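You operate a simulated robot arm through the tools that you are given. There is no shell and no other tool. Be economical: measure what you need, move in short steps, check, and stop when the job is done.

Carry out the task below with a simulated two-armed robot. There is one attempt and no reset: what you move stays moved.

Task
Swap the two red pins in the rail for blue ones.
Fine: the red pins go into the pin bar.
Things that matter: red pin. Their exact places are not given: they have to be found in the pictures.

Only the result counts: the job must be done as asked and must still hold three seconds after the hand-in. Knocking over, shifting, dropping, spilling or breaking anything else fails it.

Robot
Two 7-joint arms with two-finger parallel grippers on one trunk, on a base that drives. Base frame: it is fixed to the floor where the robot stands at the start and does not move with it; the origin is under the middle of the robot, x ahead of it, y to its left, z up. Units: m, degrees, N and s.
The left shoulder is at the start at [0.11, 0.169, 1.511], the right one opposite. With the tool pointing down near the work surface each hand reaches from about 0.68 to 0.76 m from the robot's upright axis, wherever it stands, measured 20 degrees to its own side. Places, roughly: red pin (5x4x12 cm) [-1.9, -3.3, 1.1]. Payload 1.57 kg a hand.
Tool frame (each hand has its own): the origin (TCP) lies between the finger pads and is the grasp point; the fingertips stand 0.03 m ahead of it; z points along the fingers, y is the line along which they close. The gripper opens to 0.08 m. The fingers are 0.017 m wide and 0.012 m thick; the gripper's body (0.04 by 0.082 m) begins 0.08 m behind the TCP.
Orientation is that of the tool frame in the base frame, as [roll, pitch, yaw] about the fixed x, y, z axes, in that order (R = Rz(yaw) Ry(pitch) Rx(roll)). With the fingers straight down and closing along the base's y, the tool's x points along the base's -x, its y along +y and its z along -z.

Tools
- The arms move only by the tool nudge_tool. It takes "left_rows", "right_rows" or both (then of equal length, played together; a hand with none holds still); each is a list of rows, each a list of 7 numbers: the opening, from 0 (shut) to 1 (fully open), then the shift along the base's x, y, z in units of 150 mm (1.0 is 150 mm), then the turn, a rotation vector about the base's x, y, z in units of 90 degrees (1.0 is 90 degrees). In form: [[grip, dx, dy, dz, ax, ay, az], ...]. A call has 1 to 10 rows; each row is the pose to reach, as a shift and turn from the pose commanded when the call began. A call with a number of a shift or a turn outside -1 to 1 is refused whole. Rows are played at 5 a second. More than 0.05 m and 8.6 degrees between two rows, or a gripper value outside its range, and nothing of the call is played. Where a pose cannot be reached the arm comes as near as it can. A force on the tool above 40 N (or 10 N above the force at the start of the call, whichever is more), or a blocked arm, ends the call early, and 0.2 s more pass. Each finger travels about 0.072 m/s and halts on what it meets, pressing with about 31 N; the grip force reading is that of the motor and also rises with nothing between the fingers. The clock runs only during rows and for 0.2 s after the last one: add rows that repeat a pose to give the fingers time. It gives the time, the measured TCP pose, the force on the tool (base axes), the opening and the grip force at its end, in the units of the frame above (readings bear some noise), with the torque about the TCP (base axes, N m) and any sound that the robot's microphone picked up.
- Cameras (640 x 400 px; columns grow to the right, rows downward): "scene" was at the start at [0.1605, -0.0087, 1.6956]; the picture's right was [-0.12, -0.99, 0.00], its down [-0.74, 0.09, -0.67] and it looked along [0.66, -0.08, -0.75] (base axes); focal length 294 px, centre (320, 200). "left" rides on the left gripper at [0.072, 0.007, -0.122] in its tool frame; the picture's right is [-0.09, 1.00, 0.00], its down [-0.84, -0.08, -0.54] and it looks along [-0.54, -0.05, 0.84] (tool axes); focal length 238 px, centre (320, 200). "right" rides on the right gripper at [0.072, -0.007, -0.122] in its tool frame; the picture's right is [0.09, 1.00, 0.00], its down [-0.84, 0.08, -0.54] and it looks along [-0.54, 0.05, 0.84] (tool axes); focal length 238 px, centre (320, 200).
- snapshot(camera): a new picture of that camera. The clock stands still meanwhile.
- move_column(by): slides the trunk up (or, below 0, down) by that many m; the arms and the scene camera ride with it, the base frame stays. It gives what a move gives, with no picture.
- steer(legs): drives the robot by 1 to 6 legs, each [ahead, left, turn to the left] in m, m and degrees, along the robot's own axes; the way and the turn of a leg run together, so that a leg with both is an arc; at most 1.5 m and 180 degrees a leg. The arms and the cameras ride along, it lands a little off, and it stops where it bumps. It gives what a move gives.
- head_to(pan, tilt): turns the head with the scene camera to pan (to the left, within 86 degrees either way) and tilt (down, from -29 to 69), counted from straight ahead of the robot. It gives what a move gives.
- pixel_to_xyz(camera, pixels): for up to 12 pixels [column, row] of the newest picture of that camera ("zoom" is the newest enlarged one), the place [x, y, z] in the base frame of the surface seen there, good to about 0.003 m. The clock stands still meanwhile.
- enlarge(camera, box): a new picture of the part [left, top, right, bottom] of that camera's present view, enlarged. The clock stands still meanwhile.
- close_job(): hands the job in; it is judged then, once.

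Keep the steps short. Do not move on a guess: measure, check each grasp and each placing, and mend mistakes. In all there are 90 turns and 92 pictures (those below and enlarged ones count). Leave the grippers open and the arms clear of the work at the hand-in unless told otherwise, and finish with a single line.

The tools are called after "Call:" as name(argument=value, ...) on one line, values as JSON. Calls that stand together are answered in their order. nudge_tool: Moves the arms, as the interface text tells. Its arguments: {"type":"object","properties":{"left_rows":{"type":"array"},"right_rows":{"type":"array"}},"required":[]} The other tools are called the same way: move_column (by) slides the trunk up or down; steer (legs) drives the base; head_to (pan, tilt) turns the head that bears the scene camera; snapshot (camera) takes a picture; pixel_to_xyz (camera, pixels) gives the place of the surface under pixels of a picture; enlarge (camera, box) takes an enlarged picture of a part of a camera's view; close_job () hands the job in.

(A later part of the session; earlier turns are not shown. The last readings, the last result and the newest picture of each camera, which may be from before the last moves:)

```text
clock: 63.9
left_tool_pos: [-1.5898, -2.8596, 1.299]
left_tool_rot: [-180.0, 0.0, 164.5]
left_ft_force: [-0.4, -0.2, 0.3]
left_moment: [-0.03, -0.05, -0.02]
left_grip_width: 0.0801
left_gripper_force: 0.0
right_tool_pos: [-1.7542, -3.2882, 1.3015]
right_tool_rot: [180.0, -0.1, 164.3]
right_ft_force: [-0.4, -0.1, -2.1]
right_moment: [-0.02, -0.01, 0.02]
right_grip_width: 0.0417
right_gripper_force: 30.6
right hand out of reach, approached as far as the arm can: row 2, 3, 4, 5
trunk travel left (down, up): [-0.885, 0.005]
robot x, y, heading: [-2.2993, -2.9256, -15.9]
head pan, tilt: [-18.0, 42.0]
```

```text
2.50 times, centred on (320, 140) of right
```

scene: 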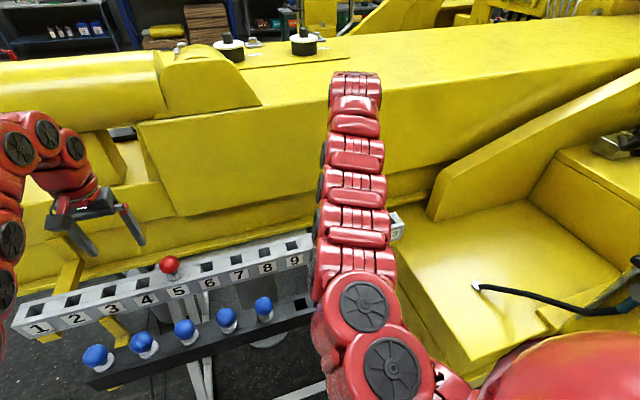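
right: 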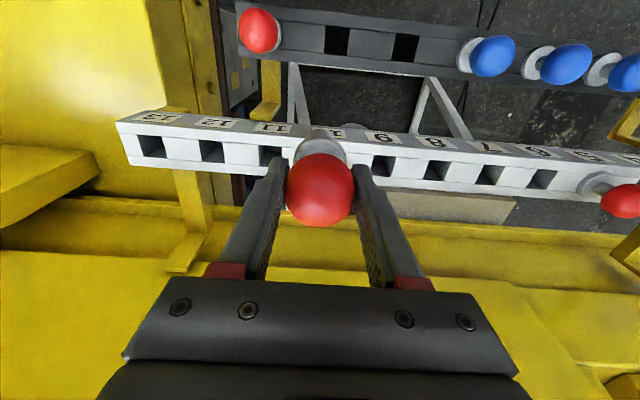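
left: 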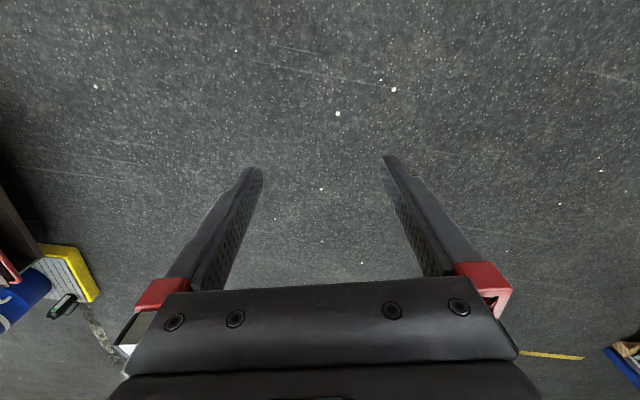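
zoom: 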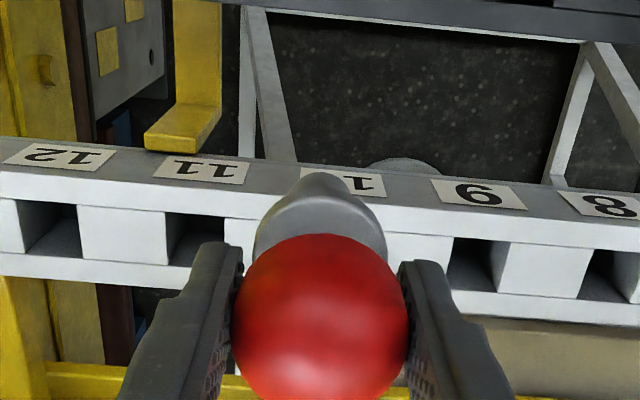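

The bar is inside the minimum reach, so I'll back the base 0.09 m. First I measure bar holes 7 (337,40) and 6 (404,47).

Call:
pixel_to_xyz(camera="right", pixels=[[322, 40], [352, 42], [337, 23], [337, 56], [390, 47], [420, 49], [405, 32], [403, 64], [337, 40], [404, 47], [258, 30], [492, 56]])

Call:
steer(legs=[[-0.09, 0, 0]])

```text
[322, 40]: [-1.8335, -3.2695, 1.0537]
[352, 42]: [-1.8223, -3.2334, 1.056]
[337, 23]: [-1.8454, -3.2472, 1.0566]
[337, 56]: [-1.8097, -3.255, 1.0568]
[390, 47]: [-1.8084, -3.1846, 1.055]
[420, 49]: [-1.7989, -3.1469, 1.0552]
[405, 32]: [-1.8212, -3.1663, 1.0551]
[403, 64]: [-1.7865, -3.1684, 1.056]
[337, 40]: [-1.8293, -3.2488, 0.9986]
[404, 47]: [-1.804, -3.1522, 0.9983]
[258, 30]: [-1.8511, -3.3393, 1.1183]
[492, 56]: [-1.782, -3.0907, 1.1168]
```

```text
clock: 65.0
left_tool_pos: [-1.6705, -2.8363, 1.2973]
left_tool_rot: [-180.0, -0.3, 164.4]
left_ft_force: [0.4, 0.0, -0.9]
left_moment: [0.02, 0.02, 0.06]
left_grip_width: 0.0799
left_gripper_force: 0.1
right_tool_pos: [-1.8352, -3.2651, 1.2993]
right_tool_rot: [180.0, -0.3, 164.4]
right_ft_force: [-0.3, -0.4, -2.9]
right_moment: [0.0, 0.02, -0.02]
right_grip_width: 0.0413
right_gripper_force: 31.0
trunk travel left (down, up): [-0.885, 0.005]
robot x, y, heading: [-2.3811, -2.9007, -15.9]
head pan, tilt: [-18.0, 42.0]
```

I am above hole 7 within 1.5 cm. I align to (-1.829,-3.252) and lower to z≈1.19, leaving the tip about 3 cm above the bar.

Call:
nudge_tool(right_rows=[[0, 0.041, 0.087, 0, 0, 0, 0], [0, 0.041, 0.087, -0.25, 0, 0, 0], [0, 0.041, 0.087, -0.5, 0, 0, 0], [0, 0.041, 0.087, -0.727, 0, 0, 0], [0, 0.041, 0.087, -0.727, 0, 0, 0]])

Call:
snapshot(camera="right")

Call:
snapshot(camera="left")

```text
clock: 66.2
left_tool_pos: [-1.6732, -2.8357, 1.299]
left_tool_rot: [-179.8, -0.1, 164.5]
left_ft_force: [-0.9, 0.1, 0.1]
left_moment: [-0.02, 0.03, -0.04]
left_grip_width: 0.0801
left_gripper_force: 0.0
right_tool_pos: [-1.8247, -3.2653, 1.2459]
right_tool_rot: [-180.0, -0.2, 164.5]
right_ft_force: [0.1, 0.3, -2.2]
right_moment: [0.0, 0.04, -0.01]
right_grip_width: 0.0416
right_gripper_force: 31.1
right hand out of reach, approached as far as the arm can: row 2, 3, 4, 5
trunk travel left (down, up): [-0.885, 0.005]
robot x, y, heading: [-2.3817, -2.8984, -15.8]
head pan, tilt: [-18.0, 42.0]
```

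```text
60 pictures are left
```

right: 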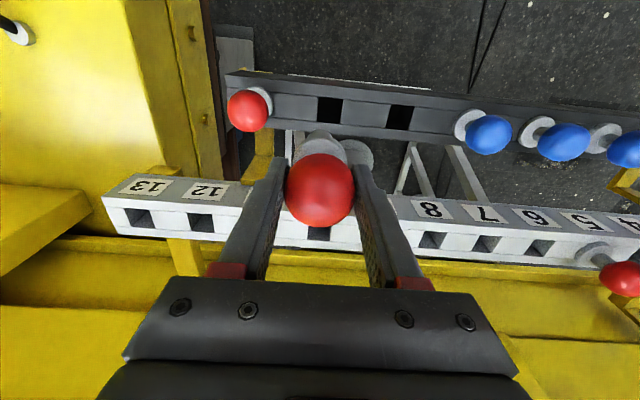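

```text
59 pictures are left
```

left: 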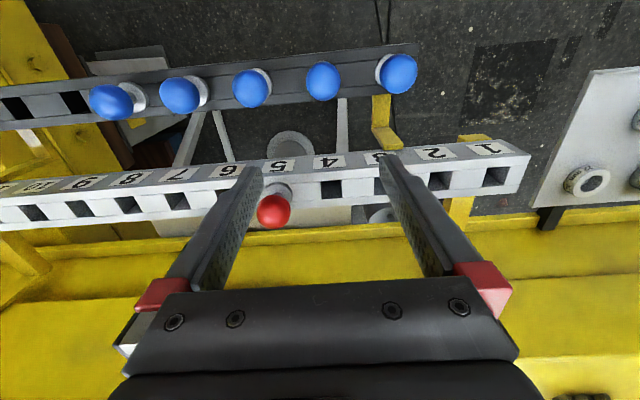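

Close-in reach is limiting again (radius 0.667). I back another 0.07 m; the pin tip at about 1.146 clears the balls (1.122).

Call:
steer(legs=[[-0.07, 0, 0]])

```text
clock: 67.2
left_tool_pos: [-1.7337, -2.8191, 1.2953]
left_tool_rot: [180.0, -0.5, 164.3]
left_ft_force: [0.4, 0.0, -0.8]
left_moment: [0.04, 0.06, -0.01]
left_grip_width: 0.0801
left_gripper_force: 0.1
right_tool_pos: [-1.8849, -3.2487, 1.2409]
right_tool_rot: [179.9, -0.6, 164.5]
right_ft_force: [-1.0, -0.5, -2.5]
right_moment: [-0.01, 0.04, 0.01]
right_grip_width: 0.0415
right_gripper_force: 30.6
trunk travel left (down, up): [-0.885, 0.005]
robot x, y, heading: [-2.4479, -2.8805, -15.8]
head pan, tilt: [-18.0, 42.0]
```

Now I align: +0.056 in x, -0.003 in y, at the same height.

Call:
nudge_tool(right_rows=[[0, 0.19, -0.01, 0, 0, 0, 0], [0, 0.373, -0.022, 0, 0, 0, 0], [0, 0.373, -0.022, 0, 0, 0, 0], [0, 0.373, -0.022, 0, 0, 0, 0]])

Call:
snapshot(camera="right")

```text
clock: 68.2
left_tool_pos: [-1.7403, -2.8189, 1.2981]
left_tool_rot: [179.9, -0.1, 164.4]
left_ft_force: [0.7, -0.3, 0.5]
left_moment: [-0.03, 0.01, 0.01]
left_grip_width: 0.0799
left_gripper_force: 0.0
right_tool_pos: [-1.8352, -3.2514, 1.2439]
right_tool_rot: [-179.9, -0.3, 164.5]
right_ft_force: [0.7, -0.5, -3.4]
right_moment: [0.0, 0.03, 0.0]
right_grip_width: 0.0416
right_gripper_force: 31.0
trunk travel left (down, up): [-0.885, 0.005]
robot x, y, heading: [-2.4527, -2.8835, -15.8]
head pan, tilt: [-18.0, 42.0]
```

```text
58 pictures are left
```

right: 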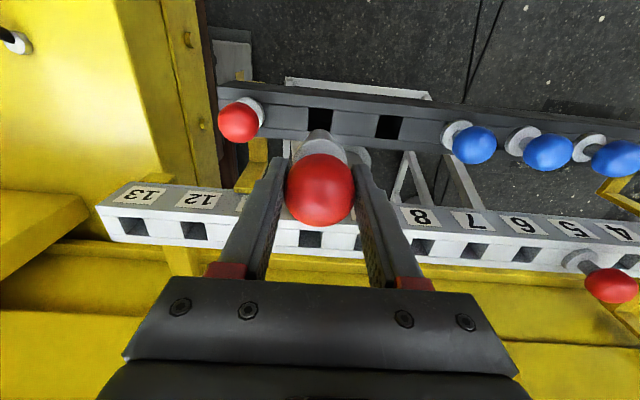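

I correct +0.006 in x and lower to z≈1.18, with the tip still about 2.5 cm above the bar.

Call:
nudge_tool(right_rows=[[0, 0.041, -0.003, 0, 0, 0, 0], [0, 0.041, -0.003, -0.2, 0, 0, 0], [0, 0.041, -0.003, -0.427, 0, 0, 0], [0, 0.041, -0.003, -0.427, 0, 0, 0]])

Call:
enlarge(camera="right", box=[200, 60, 440, 220])

Call:
enlarge(camera="left", box=[0, 40, 200, 180])

```text
clock: 69.2
left_tool_pos: [-1.7398, -2.8185, 1.2986]
left_tool_rot: [-179.9, -0.1, 164.3]
left_ft_force: [-0.9, -0.1, 0.2]
left_moment: [-0.01, 0.01, -0.03]
left_grip_width: 0.08
left_gripper_force: 0.1
right_tool_pos: [-1.8304, -3.2514, 1.1822]
right_tool_rot: [180.0, -0.2, 164.5]
right_ft_force: [0.1, 0.2, -2.6]
right_moment: [0.01, 0.0, 0.03]
right_grip_width: 0.0413
right_gripper_force: 30.5
trunk travel left (down, up): [-0.885, 0.005]
robot x, y, heading: [-2.4511, -2.8824, -15.8]
head pan, tilt: [-18.0, 42.0]
```

```text
2.50 times, centred on (320, 140) of right
```

zoom: 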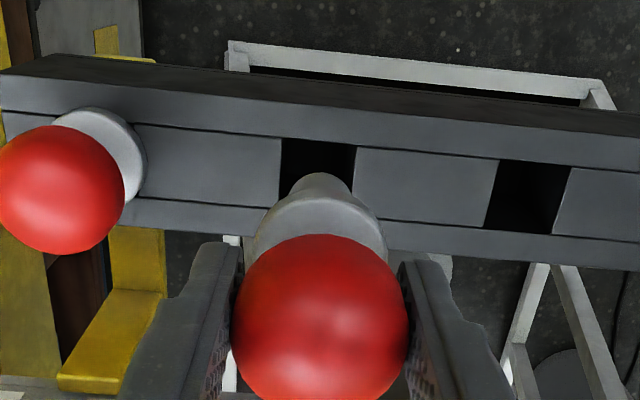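

```text
2.86 times, centred on (100, 110) of left
```

zoom: 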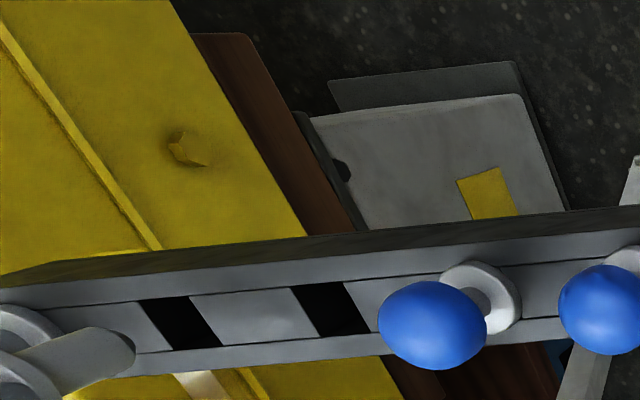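

The rounded tip is aligned over hole 7 with ample clearance. I lower 0.079 m.

Call:
nudge_tool(right_rows=[[0, 0.006, -0.003, -0.15, 0, 0, 0], [0, 0.006, -0.003, -0.3, 0, 0, 0], [0, 0.006, -0.003, -0.42, 0, 0, 0], [0, 0.006, -0.003, -0.53, 0, 0, 0], [0, 0.006, -0.003, -0.53, 0, 0, 0]])

Call:
snapshot(camera="right")

Call:
snapshot(camera="left")

```text
clock: 70.4
left_tool_pos: [-1.7416, -2.8187, 1.2986]
left_tool_rot: [180.0, -0.1, 164.4]
left_ft_force: [0.4, 0.3, -0.9]
left_moment: [0.0, -0.01, 0.0]
left_grip_width: 0.0804
left_gripper_force: 0.1
right_tool_pos: [-1.8289, -3.2512, 1.1013]
right_tool_rot: [180.0, -0.3, 164.5]
right_ft_force: [-0.3, -0.5, -2.5]
right_moment: [0.0, 0.0, -0.01]
right_grip_width: 0.0413
right_gripper_force: 31.0
trunk travel left (down, up): [-0.885, 0.005]
robot x, y, heading: [-2.4528, -2.8819, -15.8]
head pan, tilt: [-18.0, 42.0]
```

```text
55 pictures are left
```

right: 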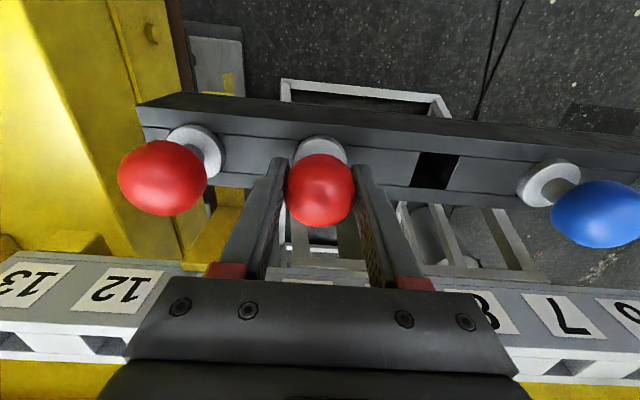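

```text
54 pictures are left
```

left: 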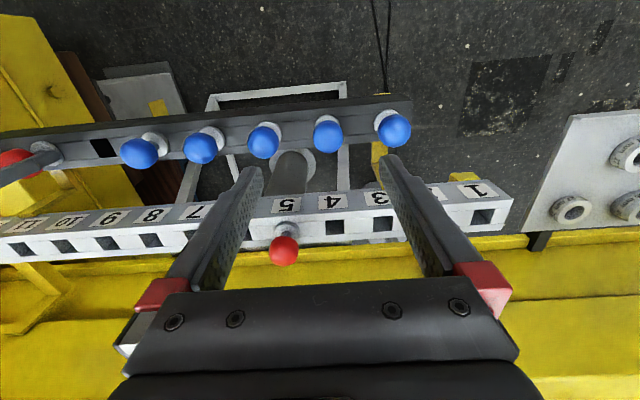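

The pin is in up to its flange. I lower the last 3 mm, open, and rise.

Call:
nudge_tool(right_rows=[[0, 0, 0, -0.02, 0, 0, 0], [0.3, 0, 0, -0.02, 0, 0, 0], [0.7, 0, 0, -0.02, 0, 0, 0], [1, 0, 0, -0.02, 0, 0, 0], [1, 0, 0, -0.02, 0, 0, 0], [1, 0, 0, 0.2, 0, 0, 0], [1, 0, 0, 0.45, 0, 0, 0], [1, 0, 0, 0.7, 0, 0, 0], [1, 0, 0, 0.7, 0, 0, 0]])

Call:
snapshot(camera="right")

```text
clock: 72.4
left_tool_pos: [-1.7409, -2.8172, 1.2984]
left_tool_rot: [-179.9, 0.0, 164.3]
left_ft_force: [0.0, 0.2, 0.2]
left_moment: [0.0, 0.02, 0.01]
left_grip_width: 0.0799
left_gripper_force: 0.0
right_tool_pos: [-1.8288, -3.2524, 1.2071]
right_tool_rot: [-179.9, -0.3, 164.4]
right_ft_force: [0.2, 0.4, 0.3]
right_moment: [0.01, 0.02, 0.04]
right_grip_width: 0.0801
right_gripper_force: 0.1
trunk travel left (down, up): [-0.885, 0.005]
robot x, y, heading: [-2.4489, -2.8821, -16.1]
head pan, tilt: [-18.0, 42.0]
```

```text
53 pictures are left
```

right: 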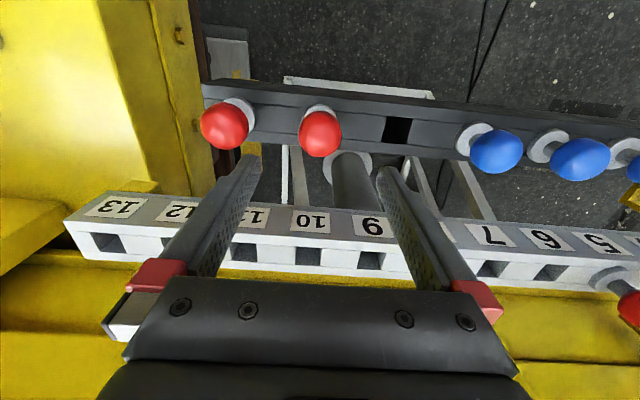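

Red pin 11 now sits upright in bar hole 7. Next, the blue pin in bar hole 5 at about (-1.781,-3.080): I move above it in two calls.

Call:
nudge_tool(right_rows=[[1, 0.08, 0.286, 0, 0, 0, 0], [1, 0.16, 0.573, 0, 0, 0, 0], [1, 0.24, 0.86, 0, 0, 0, 0], [1, 0.24, 0.86, 0, 0, 0, 0]])

Call:
nudge_tool(right_rows=[[1, 0.079, 0.286, 0, 0, 0, 0], [1, 0.079, 0.286, 0, 0, 0, 0], [1, 0.079, 0.286, 0, 0, 0, 0]])

Call:
snapshot(camera="right")

Call:
pixel_to_xyz(camera="right", pixels=[[320, 130], [320, 140], [320, 120]])

```text
clock: 73.4
left_tool_pos: [-1.7406, -2.8176, 1.3009]
left_tool_rot: [-180.0, -0.1, 164.3]
left_ft_force: [-0.9, -0.1, -0.1]
left_moment: [-0.02, 0.01, 0.0]
left_grip_width: 0.0799
left_gripper_force: 0.1
right_tool_pos: [-1.7941, -3.1216, 1.2073]
right_tool_rot: [-180.0, -0.4, 164.5]
right_ft_force: [0.4, 0.0, 0.3]
right_moment: [0.01, -0.01, 0.02]
right_grip_width: 0.0802
right_gripper_force: 0.0
trunk travel left (down, up): [-0.885, 0.005]
robot x, y, heading: [-2.4513, -2.8809, -16.1]
head pan, tilt: [-18.0, 42.0]
```

```text
clock: 74.2
left_tool_pos: [-1.7418, -2.819, 1.2985]
left_tool_rot: [-180.0, -0.1, 164.5]
left_ft_force: [0.6, 0.8, 0.1]
left_moment: [0.04, -0.01, -0.02]
left_grip_width: 0.0798
left_gripper_force: 0.0
right_tool_pos: [-1.781, -3.0811, 1.2078]
right_tool_rot: [180.0, -0.2, 164.4]
right_ft_force: [0.3, -0.2, 1.2]
right_moment: [0.02, -0.01, 0.05]
right_grip_width: 0.08
right_gripper_force: 0.0
trunk travel left (down, up): [-0.885, 0.005]
robot x, y, heading: [-2.4461, -2.8851, -15.9]
head pan, tilt: [-18.0, 42.0]
```

```text
52 pictures are left
```

right: 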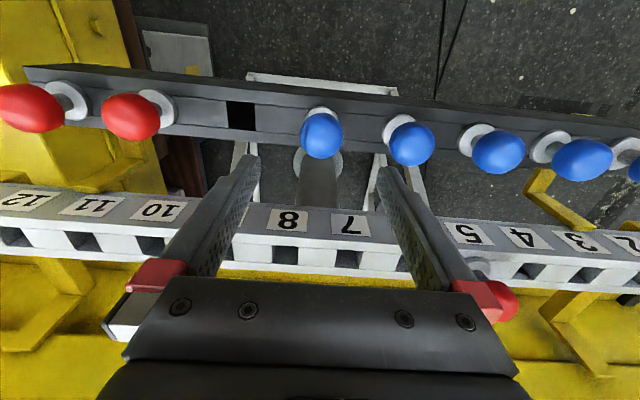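

```text
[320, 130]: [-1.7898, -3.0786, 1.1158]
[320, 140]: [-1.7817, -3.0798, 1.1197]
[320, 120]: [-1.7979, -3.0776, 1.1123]
```

Aligned over blue pin 5 (ball centre ≈(-1.782,-3.080)). I descend 0.106 m and close.

Call:
nudge_tool(right_rows=[[1, 0, 0, -0.25, 0, 0, 0], [1, 0, 0, -0.5, 0, 0, 0], [1, 0, 0, -0.705, 0, 0, 0], [1, 0, 0, -0.705, 0, 0, 0], [0.7, 0, 0, -0.705, 0, 0, 0], [0.4, 0, 0, -0.705, 0, 0, 0], [0, 0, 0, -0.705, 0, 0, 0], [0, 0, 0, -0.705, 0, 0, 0], [0, 0, 0, -0.705, 0, 0, 0]])

Call:
snapshot(camera="right")

```text
clock: 76.2
left_tool_pos: [-1.7407, -2.8185, 1.2986]
left_tool_rot: [-180.0, -0.2, 164.4]
left_ft_force: [-0.2, 0.1, 0.2]
left_moment: [0.0, 0.01, 0.02]
left_grip_width: 0.0801
left_gripper_force: 0.1
right_tool_pos: [-1.7807, -3.0794, 1.1016]
right_tool_rot: [-179.9, -0.2, 164.5]
right_ft_force: [0.4, -0.1, -0.2]
right_moment: [0.04, 0.0, 0.06]
right_grip_width: 0.0415
right_gripper_force: 31.4
trunk travel left (down, up): [-0.885, 0.005]
robot x, y, heading: [-2.4497, -2.8795, -16.0]
head pan, tilt: [-18.0, 42.0]
```

```text
51 pictures are left
```

right: 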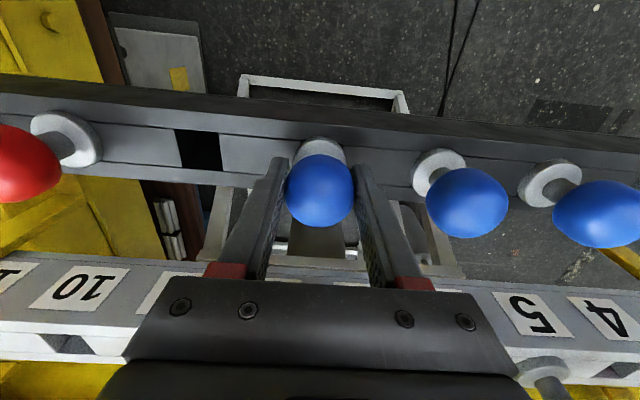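

Gripped (0.0415). I lift 0.15 m, then another 0.03 m.

Call:
nudge_tool(right_rows=[[0, 0, 0, 0.15, 0, 0, 0], [0, 0, 0, 0.35, 0, 0, 0], [0, 0, 0, 0.6, 0, 0, 0], [0, 0, 0, 0.85, 0, 0, 0], [0, 0, 0, 1, 0, 0, 0], [0, 0, 0, 1, 0, 0, 0]])

Call:
nudge_tool(right_rows=[[0, 0, 0, 0.2, 0, 0, 0], [0, 0, 0, 0.2, 0, 0, 0]])

Call:
snapshot(camera="right")

```text
clock: 77.6
left_tool_pos: [-1.7402, -2.8191, 1.298]
left_tool_rot: [180.0, -0.2, 164.5]
left_ft_force: [0.1, -0.3, 1.2]
left_moment: [-0.02, 0.01, 0.02]
left_grip_width: 0.08
left_gripper_force: 0.0
right_tool_pos: [-1.7795, -3.0794, 1.2491]
right_tool_rot: [-180.0, -0.3, 164.4]
right_ft_force: [-0.1, 0.0, -1.9]
right_moment: [0.02, -0.01, 0.0]
right_grip_width: 0.0414
right_gripper_force: 31.0
trunk travel left (down, up): [-0.885, 0.005]
robot x, y, heading: [-2.4494, -2.8849, -15.7]
head pan, tilt: [-18.0, 42.0]
```

```text
clock: 78.2
left_tool_pos: [-1.7396, -2.8187, 1.2999]
left_tool_rot: [180.0, -0.1, 164.4]
left_ft_force: [-1.0, -0.4, -0.3]
left_moment: [-0.02, 0.01, -0.01]
left_grip_width: 0.0798
left_gripper_force: 0.1
right_tool_pos: [-1.7797, -3.0787, 1.2812]
right_tool_rot: [-179.9, -0.2, 164.5]
right_ft_force: [0.1, 0.5, -2.1]
right_moment: [0.0, 0.0, -0.03]
right_grip_width: 0.0412
right_gripper_force: 31.1
trunk travel left (down, up): [-0.885, 0.005]
robot x, y, heading: [-2.4516, -2.8841, -16.0]
head pan, tilt: [-18.0, 42.0]
```

```text
50 pictures are left
```

right: 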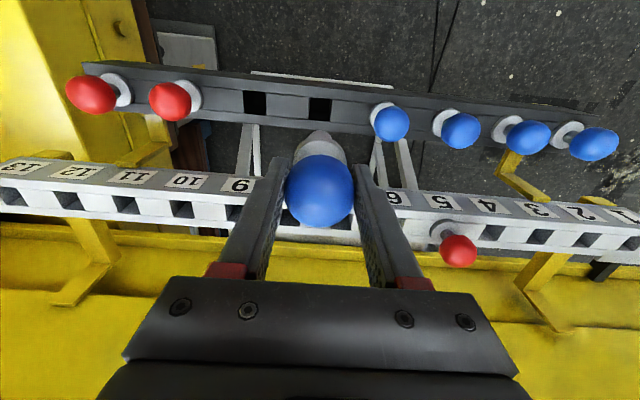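

The blue pin is out. I drive 0.155 m ahead, back to the spot where rail 11 was in reach.

Call:
steer(legs=[[0.155, 0, 0]])

Call:
nudge_tool(right_rows=[[0, -0.06, -0.26, 0, 0, 0, 0], [0, -0.13, -0.52, 0, 0, 0, 0], [0, -0.2, -0.78, 0, 0, 0, 0], [0, -0.26, -0.98, 0, 0, 0, 0], [0, -0.26, -0.98, 0, 0, 0, 0]])

```text
clock: 79.6
left_tool_pos: [-1.5937, -2.8589, 1.301]
left_tool_rot: [179.9, 0.0, 164.5]
left_ft_force: [-0.7, 0.0, 0.0]
left_moment: [-0.02, 0.0, -0.04]
left_grip_width: 0.08
left_gripper_force: 0.0
right_tool_pos: [-1.634, -3.1199, 1.281]
right_tool_rot: [-180.0, -0.2, 164.6]
right_ft_force: [-0.5, -0.3, -1.9]
right_moment: [0.05, -0.02, -0.02]
right_grip_width: 0.0414
right_gripper_force: 30.2
trunk travel left (down, up): [-0.885, 0.005]
robot x, y, heading: [-2.3003, -2.9243, -16.1]
head pan, tilt: [-18.0, 42.0]
```

```text
clock: 80.8
left_tool_pos: [-1.5912, -2.8604, 1.2989]
left_tool_rot: [-179.9, -0.1, 164.5]
left_ft_force: [-0.8, -0.2, -0.2]
left_moment: [-0.05, -0.01, 0.03]
left_grip_width: 0.0801
left_gripper_force: 0.1
right_tool_pos: [-1.6713, -3.2666, 1.2813]
right_tool_rot: [-180.0, -0.3, 164.6]
right_ft_force: [0.5, -0.8, -2.9]
right_moment: [-0.01, 0.04, 0.02]
right_grip_width: 0.0416
right_gripper_force: 30.8
trunk travel left (down, up): [-0.885, 0.005]
robot x, y, heading: [-2.3022, -2.9281, -15.8]
head pan, tilt: [-18.0, 42.0]
```

I still need (-0.047,-0.0945) to rail hole 11. Moving there.

Call:
nudge_tool(right_rows=[[0, -0.1, -0.21, 0, 0, 0, 0], [0, -0.2, -0.42, 0, 0, 0, 0], [0, -0.315, -0.63, 0, 0, 0, 0], [0, -0.315, -0.63, 0, 0, 0, 0]])

Call:
snapshot(camera="right")

Call:
enlarge(camera="right", box=[220, 60, 420, 200])

Call:
pixel_to_xyz(camera="right", pixels=[[258, 112], [258, 100], [258, 125], [382, 124], [382, 110], [382, 136], [368, 124], [396, 126]])

```text
clock: 81.8
left_tool_pos: [-1.5923, -2.8596, 1.2986]
left_tool_rot: [179.9, -0.1, 164.5]
left_ft_force: [0.1, -0.5, 0.9]
left_moment: [0.01, 0.01, -0.03]
left_grip_width: 0.0799
left_gripper_force: 0.0
right_tool_pos: [-1.7182, -3.3622, 1.2814]
right_tool_rot: [-179.9, -0.3, 164.7]
right_ft_force: [-0.1, 0.5, -1.6]
right_moment: [-0.04, 0.0, 0.0]
right_grip_width: 0.0414
right_gripper_force: 30.9
trunk travel left (down, up): [-0.885, 0.005]
robot x, y, heading: [-2.3009, -2.9273, -15.4]
head pan, tilt: [-18.0, 42.0]
```

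```text
49 pictures are left
```

right: 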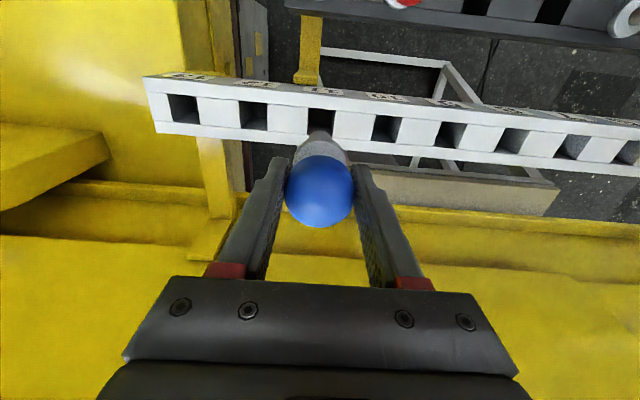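

```text
2.86 times, centred on (320, 130) of right
```

zoom: 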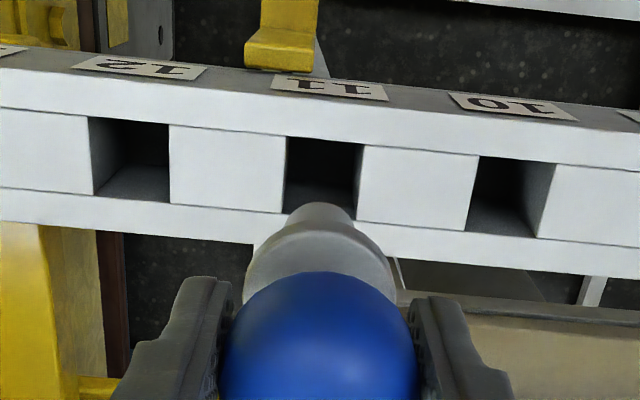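

```text
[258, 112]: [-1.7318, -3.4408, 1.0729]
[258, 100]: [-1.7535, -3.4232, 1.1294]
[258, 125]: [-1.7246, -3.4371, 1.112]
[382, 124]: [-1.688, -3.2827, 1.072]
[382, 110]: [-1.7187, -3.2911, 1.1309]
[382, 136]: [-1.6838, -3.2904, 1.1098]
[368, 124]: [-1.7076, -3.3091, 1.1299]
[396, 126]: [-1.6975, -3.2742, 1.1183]
```

The tip is in line with hole 11. I lower to z≈1.176 in small steps; a force would stop it.

Call:
nudge_tool(right_rows=[[0, 0, 0, -0.12, 0, 0, 0], [0, 0, 0, -0.25, 0, 0, 0], [0, 0, 0, -0.37, 0, 0, 0], [0, 0, 0, -0.48, 0, 0, 0], [0, 0, 0, -0.6, 0, 0, 0], [0, 0, 0, -0.7, 0, 0, 0], [0, 0, 0, -0.7, 0, 0, 0]])

Call:
snapshot(camera="right")

```text
clock: 83.4
left_tool_pos: [-1.5921, -2.8604, 1.2999]
left_tool_rot: [-179.9, -0.2, 164.5]
left_ft_force: [0.3, 0.7, 0.3]
left_moment: [-0.03, 0.0, 0.0]
left_grip_width: 0.0798
left_gripper_force: 0.1
right_tool_pos: [-1.7181, -3.363, 1.1749]
right_tool_rot: [-179.9, -0.1, 164.5]
right_ft_force: [-1.1, 0.2, 5.7]
right_moment: [0.15, 0.12, 0.01]
right_grip_width: 0.0415
right_gripper_force: 31.1
trunk travel left (down, up): [-0.885, 0.005]
robot x, y, heading: [-2.3007, -2.9252, -15.7]
head pan, tilt: [-18.0, 42.0]
```

```text
47 pictures are left
```

right: 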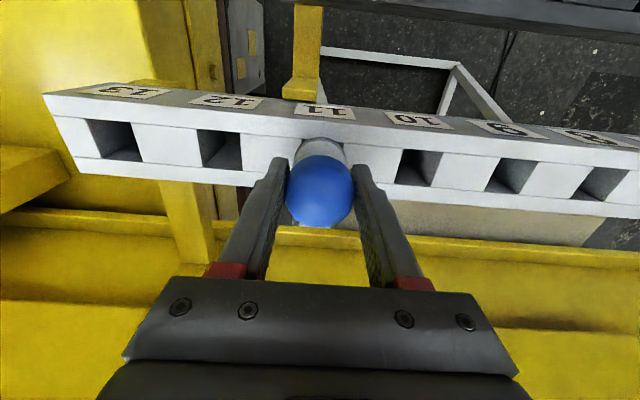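

It is seated on its flange (upward force 5.7 N). I open and rise.

Call:
nudge_tool(right_rows=[[0.3, 0, 0, 0, 0, 0, 0], [0.7, 0, 0, 0, 0, 0, 0], [1, 0, 0, 0, 0, 0, 0], [1, 0, 0, 0, 0, 0, 0], [1, 0, 0, 0.25, 0, 0, 0], [1, 0, 0, 0.5, 0, 0, 0], [1, 0, 0, 0.75, 0, 0, 0], [1, 0, 0, 0.75, 0, 0, 0]])

Call:
snapshot(camera="right")

```text
clock: 85.2
left_tool_pos: [-1.5924, -2.8592, 1.2999]
left_tool_rot: [180.0, -0.2, 164.5]
left_ft_force: [0.2, 1.0, 0.5]
left_moment: [-0.02, 0.01, -0.01]
left_grip_width: 0.08
left_gripper_force: 0.0
right_tool_pos: [-1.7174, -3.3629, 1.2875]
right_tool_rot: [-179.9, -0.3, 164.6]
right_ft_force: [-0.8, -0.6, 0.2]
right_moment: [-0.02, 0.04, 0.02]
right_grip_width: 0.0801
right_gripper_force: 0.2
trunk travel left (down, up): [-0.885, 0.005]
robot x, y, heading: [-2.3025, -2.9295, -15.8]
head pan, tilt: [-18.0, 42.0]
```

```text
46 pictures are left
```

right: 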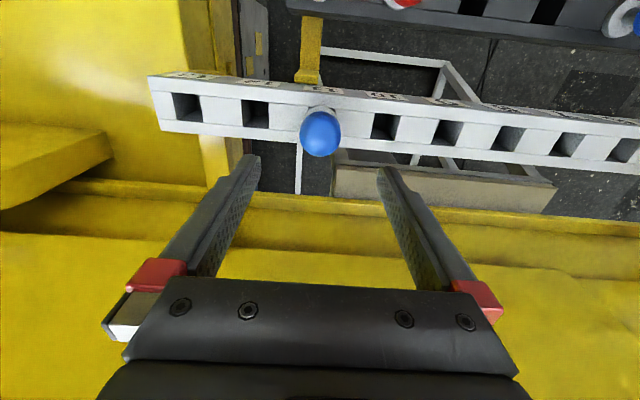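

Blue pin in rail 11 is done. Red pin 5 (-1.598,-2.929) is nominal for the left hand from this spot, so I use the left hand. I move above it.

Call:
nudge_tool(left_rows=[[1, -0.02, -0.23, 0, 0, 0, 0], [1, -0.04, -0.463, 0, 0, 0, 0], [1, -0.04, -0.463, 0, 0, 0, 0], [1, -0.04, -0.463, 0, 0, 0, 0]])

Call:
snapshot(camera="left")

Call:
pixel_to_xyz(camera="left", pixels=[[320, 131], [310, 131], [330, 131], [320, 140]])

```text
clock: 86.2
left_tool_pos: [-1.5977, -2.9293, 1.2981]
left_tool_rot: [180.0, -0.1, 164.5]
left_ft_force: [0.2, -0.4, 0.2]
left_moment: [0.01, -0.02, -0.01]
left_grip_width: 0.0799
left_gripper_force: 0.0
right_tool_pos: [-1.7191, -3.3614, 1.2877]
right_tool_rot: [180.0, -0.2, 164.5]
right_ft_force: [-0.1, 0.3, -0.1]
right_moment: [0.0, 0.0, 0.0]
right_grip_width: 0.0801
right_gripper_force: 0.1
trunk travel left (down, up): [-0.885, 0.005]
robot x, y, heading: [-2.2989, -2.9235, -15.6]
head pan, tilt: [-18.0, 42.0]
```

```text
45 pictures are left
```

left: 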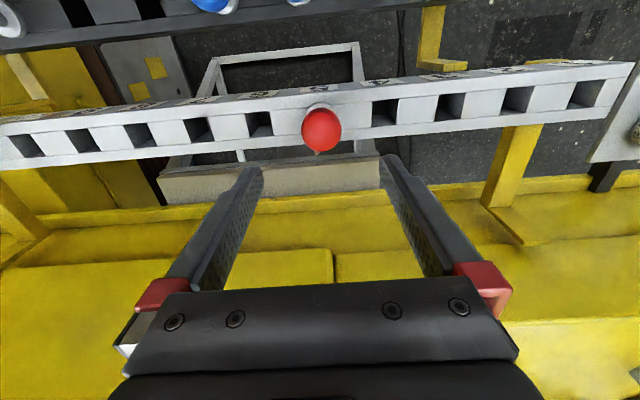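

```text
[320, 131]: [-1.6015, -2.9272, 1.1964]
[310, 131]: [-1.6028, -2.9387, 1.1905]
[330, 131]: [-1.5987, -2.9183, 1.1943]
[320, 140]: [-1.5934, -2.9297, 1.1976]
```

Centred over ball 5. I descend 0.123 m and close.

Call:
nudge_tool(left_rows=[[1, 0, 0, -0.25, 0, 0, 0], [1, 0, 0, -0.5, 0, 0, 0], [1, 0, 0, -0.72, 0, 0, 0], [1, 0, 0, -0.82, 0, 0, 0], [1, 0, 0, -0.82, 0, 0, 0], [0.7, 0, 0, -0.82, 0, 0, 0], [0.4, 0, 0, -0.82, 0, 0, 0], [0, 0, 0, -0.82, 0, 0, 0], [0, 0, 0, -0.82, 0, 0, 0], [0, 0, 0, -0.82, 0, 0, 0]])

Call:
snapshot(camera="left")

```text
clock: 88.4
left_tool_pos: [-1.5976, -2.9285, 1.1752]
left_tool_rot: [-180.0, 0.0, 164.5]
left_ft_force: [0.9, 0.0, 2.4]
left_moment: [0.1, -0.05, -0.03]
left_grip_width: 0.0415
left_gripper_force: 30.5
right_tool_pos: [-1.717, -3.3631, 1.2887]
right_tool_rot: [-179.9, -0.2, 164.6]
right_ft_force: [0.1, -0.4, -0.7]
right_moment: [-0.03, -0.02, -0.01]
right_grip_width: 0.08
right_gripper_force: 0.1
trunk travel left (down, up): [-0.885, 0.005]
robot x, y, heading: [-2.3018, -2.9275, -15.8]
head pan, tilt: [-18.0, 42.0]
```

```text
44 pictures are left
```

left: 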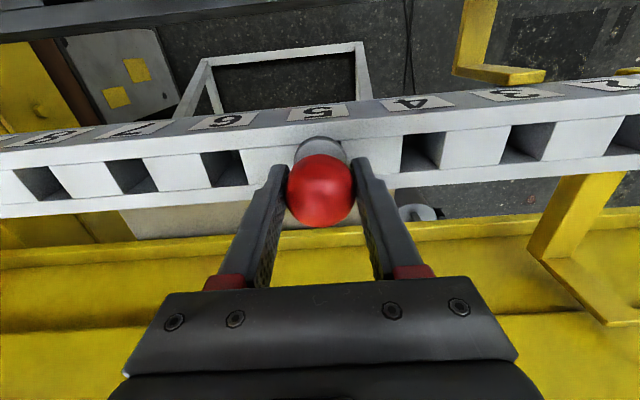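

Gripped. I lift 0.125 m; then I back the base 0.155 m.

Call:
nudge_tool(left_rows=[[0, 0, 0, 0.15, 0, 0, 0], [0, 0, 0, 0.35, 0, 0, 0], [0, 0, 0, 0.6, 0, 0, 0], [0, 0, 0, 0.83, 0, 0, 0], [0, 0, 0, 0.83, 0, 0, 0]])

Call:
snapshot(camera="left")

Call:
steer(legs=[[-0.155, 0, 0]])

```text
clock: 89.6
left_tool_pos: [-1.5975, -2.9292, 1.2991]
left_tool_rot: [-179.9, -0.3, 164.5]
left_ft_force: [0.7, 0.3, -1.6]
left_moment: [-0.04, 0.01, 0.02]
left_grip_width: 0.0414
left_gripper_force: 30.8
right_tool_pos: [-1.7172, -3.3622, 1.2863]
right_tool_rot: [-180.0, -0.3, 164.7]
right_ft_force: [-0.7, 0.3, -0.1]
right_moment: [0.0, 0.02, -0.03]
right_grip_width: 0.08
right_gripper_force: 0.1
trunk travel left (down, up): [-0.885, 0.005]
robot x, y, heading: [-2.3002, -2.9244, -15.8]
head pan, tilt: [-18.0, 42.0]
```

```text
43 pictures are left
```

left: 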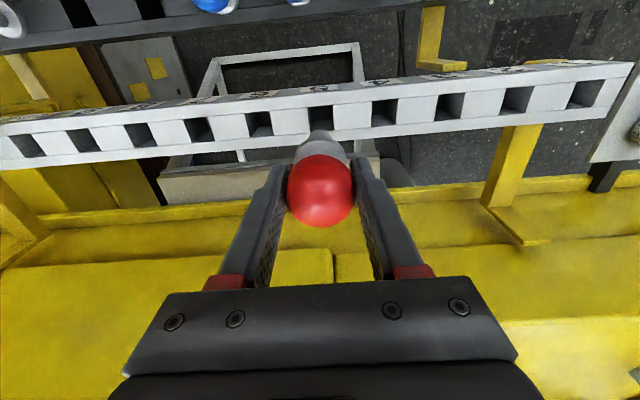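

```text
clock: 91.0
left_tool_pos: [-1.7437, -2.8885, 1.2982]
left_tool_rot: [179.9, -0.2, 164.4]
left_ft_force: [0.8, -0.6, -2.6]
left_moment: [0.02, 0.03, 0.0]
left_grip_width: 0.0417
left_gripper_force: 31.0
right_tool_pos: [-1.8638, -3.322, 1.2856]
right_tool_rot: [-179.9, -0.4, 164.4]
right_ft_force: [-0.6, -0.1, 0.0]
right_moment: [0.02, 0.03, -0.01]
right_grip_width: 0.0798
right_gripper_force: 0.0
trunk travel left (down, up): [-0.885, 0.005]
robot x, y, heading: [-2.4498, -2.881, -16.0]
head pan, tilt: [-18.0, 42.0]
```

Now I move the left hand towards bar hole 5 (-1.781,-3.080), in two steps.

Call:
nudge_tool(left_rows=[[0, -0.06, -0.3, 0, 0, 0, 0], [0, -0.12, -0.6, 0, 0, 0, 0], [0, -0.18, -0.9, 0, 0, 0, 0], [0, -0.18, -0.9, 0, 0, 0, 0]])

Call:
snapshot(camera="left")

```text
clock: 92.0
left_tool_pos: [-1.773, -3.0226, 1.3006]
left_tool_rot: [180.0, -0.2, 164.4]
left_ft_force: [-0.1, 0.0, -2.3]
left_moment: [-0.02, 0.04, -0.02]
left_grip_width: 0.0413
left_gripper_force: 30.8
right_tool_pos: [-1.8667, -3.3204, 1.287]
right_tool_rot: [-179.9, -0.3, 164.5]
right_ft_force: [0.2, 1.0, 0.1]
right_moment: [-0.04, -0.04, 0.0]
right_grip_width: 0.08
right_gripper_force: 0.1
trunk travel left (down, up): [-0.885, 0.005]
robot x, y, heading: [-2.4458, -2.88, -15.9]
head pan, tilt: [-18.0, 42.0]
```

```text
42 pictures are left
```

left: 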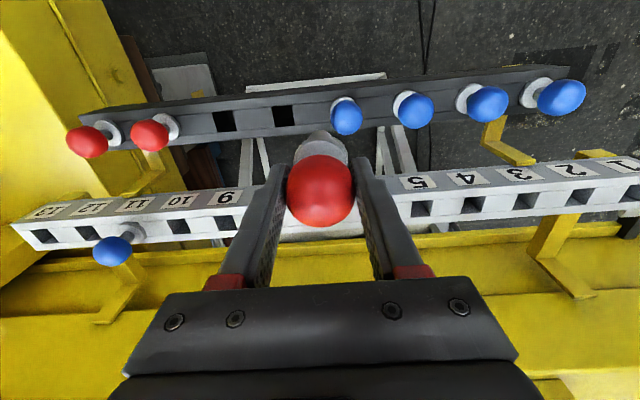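

I verify hole 5 at (284,115) and move over it.

Call:
pixel_to_xyz(camera="left", pixels=[[272, 115], [297, 113], [283, 103], [285, 129]])

Call:
nudge_tool(left_rows=[[0, -0.027, -0.19, 0, 0, 0, 0], [0, -0.053, -0.383, 0, 0, 0, 0], [0, -0.053, -0.383, -0.2, 0, 0, 0], [0, -0.053, -0.383, -0.45, 0, 0, 0], [0, -0.053, -0.383, -0.7, 0, 0, 0], [0, -0.053, -0.383, -0.7, 0, 0, 0]])

Call:
enlarge(camera="left", box=[200, 60, 440, 220])

```text
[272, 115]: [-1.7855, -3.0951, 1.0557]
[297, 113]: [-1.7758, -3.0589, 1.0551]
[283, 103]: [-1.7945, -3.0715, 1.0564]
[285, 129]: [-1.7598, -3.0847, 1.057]
```

```text
clock: 93.4
left_tool_pos: [-1.7817, -3.0803, 1.1956]
left_tool_rot: [-180.0, -0.2, 164.4]
left_ft_force: [0.6, -0.2, -1.6]
left_moment: [-0.03, 0.01, 0.0]
left_grip_width: 0.0413
left_gripper_force: 30.6
left hand out of reach, approached as far as the arm can: row 2
right_tool_pos: [-1.8679, -3.3212, 1.2871]
right_tool_rot: [-180.0, -0.3, 164.5]
right_ft_force: [0.0, 1.0, -0.3]
right_moment: [-0.02, -0.01, 0.0]
right_grip_width: 0.0802
right_gripper_force: 0.0
trunk travel left (down, up): [-0.885, 0.005]
robot x, y, heading: [-2.4462, -2.8812, -15.8]
head pan, tilt: [-18.0, 42.0]
```

```text
2.50 times, centred on (320, 140) of left
```

zoom: 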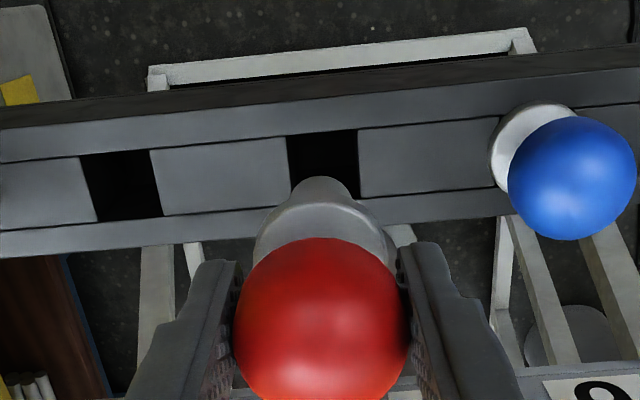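

Aligned within 3 mm. I nudge +0.002 in each and lower to z≈1.102.

Call:
nudge_tool(left_rows=[[0, 0.012, 0.012, -0.15, 0, 0, 0], [0, 0.012, 0.012, -0.3, 0, 0, 0], [0, 0.012, 0.012, -0.42, 0, 0, 0], [0, 0.012, 0.012, -0.54, 0, 0, 0], [0, 0.012, 0.012, -0.63, 0, 0, 0], [0, 0.012, 0.012, -0.63, 0, 0, 0]])

Call:
snapshot(camera="left")

```text
clock: 94.8
left_tool_pos: [-1.7803, -3.0776, 1.0996]
left_tool_rot: [-180.0, -0.1, 164.5]
left_ft_force: [1.1, -0.2, -2.2]
left_moment: [0.05, -0.03, 0.0]
left_grip_width: 0.0412
left_gripper_force: 30.7
right_tool_pos: [-1.8665, -3.3212, 1.2875]
right_tool_rot: [-179.9, -0.2, 164.4]
right_ft_force: [-0.2, 0.3, -0.1]
right_moment: [-0.01, 0.0, 0.0]
right_grip_width: 0.0801
right_gripper_force: 0.0
trunk travel left (down, up): [-0.885, 0.005]
robot x, y, heading: [-2.4479, -2.8852, -16.0]
head pan, tilt: [-18.0, 42.0]
```

```text
40 pictures are left
```

left: 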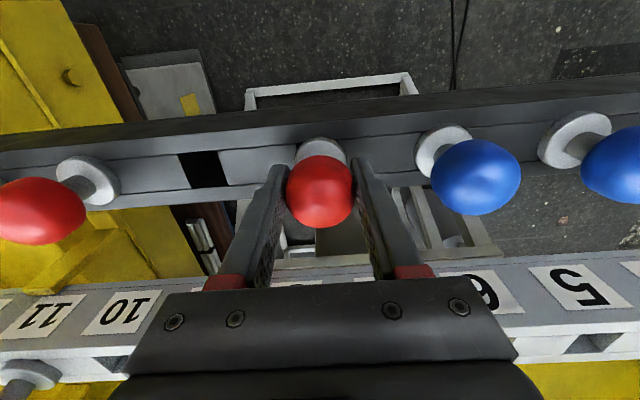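

It's seated. I open and rise.

Call:
nudge_tool(left_rows=[[0.3, 0, 0, 0, 0, 0, 0], [0.7, 0, 0, 0, 0, 0, 0], [1, 0, 0, 0, 0, 0, 0], [1, 0, 0, 0, 0, 0, 0], [1, 0, 0, 0.25, 0, 0, 0], [1, 0, 0, 0.5, 0, 0, 0], [1, 0, 0, 0.72, 0, 0, 0], [1, 0, 0, 0.72, 0, 0, 0]])

Call:
nudge_tool(left_rows=[[1, 0.08, 0.286, 0, 0, 0, 0], [1, 0.158, 0.56, 0, 0, 0, 0], [1, 0.158, 0.56, 0, 0, 0, 0], [1, 0.158, 0.56, 0, 0, 0, 0]])

Call:
snapshot(camera="left")

Call:
pixel_to_xyz(camera="left", pixels=[[320, 130], [320, 140], [312, 135], [328, 135]])

```text
clock: 96.6
left_tool_pos: [-1.7787, -3.078, 1.2095]
left_tool_rot: [-179.8, -0.1, 164.3]
left_ft_force: [0.9, -0.6, 0.3]
left_moment: [0.01, 0.01, 0.0]
left_grip_width: 0.0802
left_gripper_force: 0.0
right_tool_pos: [-1.867, -3.3205, 1.2871]
right_tool_rot: [-180.0, -0.3, 164.4]
right_ft_force: [0.0, -0.8, 0.3]
right_moment: [0.02, -0.01, 0.02]
right_grip_width: 0.0798
right_gripper_force: 0.0
trunk travel left (down, up): [-0.885, 0.005]
robot x, y, heading: [-2.4449, -2.8808, -15.8]
head pan, tilt: [-18.0, 42.0]
```

```text
clock: 97.6
left_tool_pos: [-1.7566, -2.9953, 1.2091]
left_tool_rot: [180.0, -0.1, 164.4]
left_ft_force: [-0.6, -1.1, 0.4]
left_moment: [0.0, 0.01, 0.03]
left_grip_width: 0.0802
left_gripper_force: 0.1
right_tool_pos: [-1.867, -3.3208, 1.2887]
right_tool_rot: [-179.9, -0.3, 164.4]
right_ft_force: [-0.8, 0.1, 0.2]
right_moment: [0.01, 0.04, -0.01]
right_grip_width: 0.0799
right_gripper_force: 0.1
trunk travel left (down, up): [-0.885, 0.005]
robot x, y, heading: [-2.448, -2.8833, -15.8]
head pan, tilt: [-18.0, 42.0]
```

```text
39 pictures are left
```

left: 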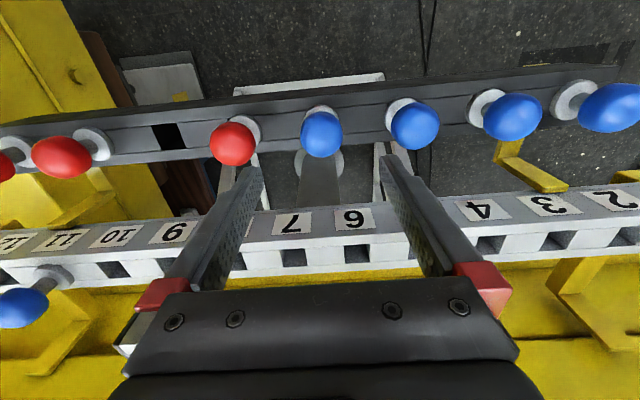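

```text
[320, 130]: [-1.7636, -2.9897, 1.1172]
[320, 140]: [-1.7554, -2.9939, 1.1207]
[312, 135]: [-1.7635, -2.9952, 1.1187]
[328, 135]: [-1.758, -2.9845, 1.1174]
```

Red in bar hole 5 looks good, and blue pin 4 is centred under the left hand. I descend and close.

Call:
nudge_tool(left_rows=[[1, 0, 0.005, -0.25, 0, 0, 0], [1, 0, 0.005, -0.5, 0, 0, 0], [1, 0, 0.005, -0.713, 0, 0, 0], [1, 0, 0.005, -0.713, 0, 0, 0], [0.7, 0, 0.005, -0.713, 0, 0, 0], [0.4, 0, 0.005, -0.713, 0, 0, 0], [0, 0, 0.005, -0.713, 0, 0, 0], [0, 0, 0.005, -0.713, 0, 0, 0], [0, 0, 0.005, -0.713, 0, 0, 0]])

Call:
snapshot(camera="left")

```text
clock: 99.6
left_tool_pos: [-1.7549, -2.993, 1.1012]
left_tool_rot: [-179.9, -0.1, 164.3]
left_ft_force: [0.1, -0.1, 0.5]
left_moment: [0.08, -0.02, -0.03]
left_grip_width: 0.0416
left_gripper_force: 30.9
right_tool_pos: [-1.8666, -3.3217, 1.2871]
right_tool_rot: [-179.9, -0.3, 164.6]
right_ft_force: [0.1, 0.6, 0.6]
right_moment: [-0.03, 0.0, 0.02]
right_grip_width: 0.08
right_gripper_force: 0.0
trunk travel left (down, up): [-0.885, 0.005]
robot x, y, heading: [-2.4464, -2.8818, -15.8]
head pan, tilt: [-18.0, 42.0]
```

```text
38 pictures are left
```

left: 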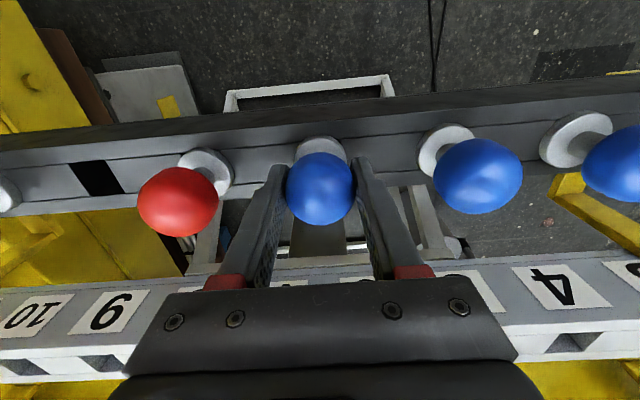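

Gripped. I lift 0.18 m and drive ahead 0.155 m.

Call:
nudge_tool(left_rows=[[0, 0, 0, 0.15, 0, 0, 0], [0, 0, 0, 0.35, 0, 0, 0], [0, 0, 0, 0.6, 0, 0, 0], [0, 0, 0, 0.85, 0, 0, 0], [0, 0, 0, 1, 0, 0, 0], [0, 0, 0, 1, 0, 0, 0]])

Call:
nudge_tool(left_rows=[[0, 0, 0, 0.2, 0, 0, 0], [0, 0, 0, 0.2, 0, 0, 0]])

Call:
snapshot(camera="left")

Call:
steer(legs=[[0.155, 0, 0]])

```text
clock: 101.0
left_tool_pos: [-1.7556, -2.9934, 1.2514]
left_tool_rot: [-179.8, -0.2, 164.5]
left_ft_force: [-0.1, 0.4, -1.9]
left_moment: [0.0, 0.0, -0.01]
left_grip_width: 0.0414
left_gripper_force: 30.9
right_tool_pos: [-1.8661, -3.3203, 1.2872]
right_tool_rot: [-179.8, -0.3, 164.5]
right_ft_force: [-0.6, 0.7, -0.4]
right_moment: [0.02, 0.04, -0.01]
right_grip_width: 0.0798
right_gripper_force: 0.0
trunk travel left (down, up): [-0.885, 0.005]
robot x, y, heading: [-2.4485, -2.8833, -15.9]
head pan, tilt: [-18.0, 42.0]
```

```text
clock: 101.6
left_tool_pos: [-1.7555, -2.9937, 1.2813]
left_tool_rot: [-179.9, -0.2, 164.4]
left_ft_force: [-0.2, 0.1, -1.7]
left_moment: [0.0, 0.0, -0.04]
left_grip_width: 0.0414
left_gripper_force: 31.0
right_tool_pos: [-1.8668, -3.3218, 1.287]
right_tool_rot: [-180.0, -0.4, 164.5]
right_ft_force: [0.3, 0.0, 0.1]
right_moment: [0.02, 0.0, 0.0]
right_grip_width: 0.08
right_gripper_force: 0.1
trunk travel left (down, up): [-0.885, 0.005]
robot x, y, heading: [-2.4488, -2.8826, -15.9]
head pan, tilt: [-18.0, 42.0]
```

```text
37 pictures are left
```

left: 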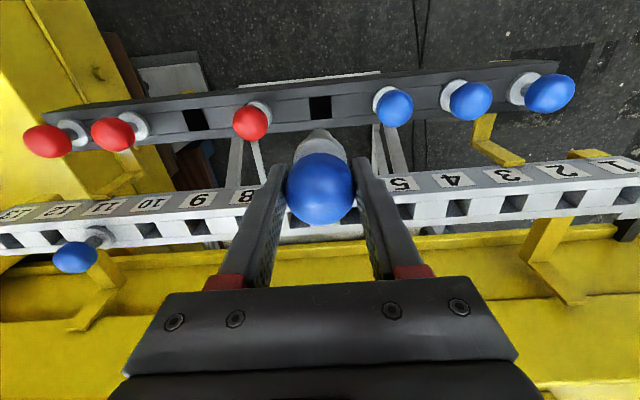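

```text
clock: 103.0
left_tool_pos: [-1.6091, -3.0364, 1.2837]
left_tool_rot: [180.0, 0.0, 164.4]
left_ft_force: [-1.3, -0.7, -2.2]
left_moment: [-0.04, 0.0, -0.01]
left_grip_width: 0.0418
left_gripper_force: 30.8
right_tool_pos: [-1.7199, -3.3629, 1.2892]
right_tool_rot: [-179.9, -0.1, 164.5]
right_ft_force: [0.5, 0.0, -0.2]
right_moment: [0.0, -0.04, -0.01]
right_grip_width: 0.08
right_gripper_force: 0.1
trunk travel left (down, up): [-0.885, 0.005]
robot x, y, heading: [-2.2995, -2.9277, -15.9]
head pan, tilt: [-18.0, 42.0]
```

Target rail hole 5 is (-1.598,-2.929), so I move (+0.011,+0.107).

Call:
nudge_tool(left_rows=[[0, 0.025, 0.24, 0, 0, 0, 0], [0, 0.05, 0.48, 0, 0, 0, 0], [0, 0.073, 0.715, 0, 0, 0, 0], [0, 0.073, 0.715, 0, 0, 0, 0], [0, 0.073, 0.715, 0, 0, 0, 0]])

Call:
enlarge(camera="left", box=[220, 60, 420, 200])

```text
clock: 104.2
left_tool_pos: [-1.5958, -2.9303, 1.2826]
left_tool_rot: [-179.9, 0.0, 164.3]
left_ft_force: [-0.9, 0.7, -2.2]
left_moment: [-0.04, 0.0, 0.01]
left_grip_width: 0.0413
left_gripper_force: 30.3
right_tool_pos: [-1.7192, -3.3648, 1.2868]
right_tool_rot: [-179.9, -0.3, 164.4]
right_ft_force: [0.3, 0.1, -0.4]
right_moment: [0.03, 0.02, 0.01]
right_grip_width: 0.0801
right_gripper_force: 0.2
trunk travel left (down, up): [-0.885, 0.005]
robot x, y, heading: [-2.3006, -2.9244, -16.2]
head pan, tilt: [-18.0, 42.0]
```

```text
2.86 times, centred on (320, 130) of left
```

zoom: 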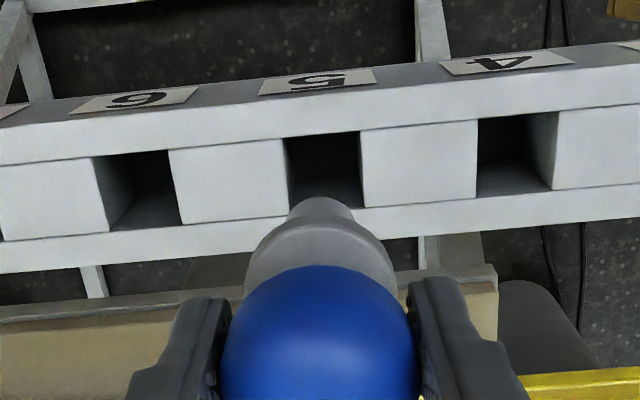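

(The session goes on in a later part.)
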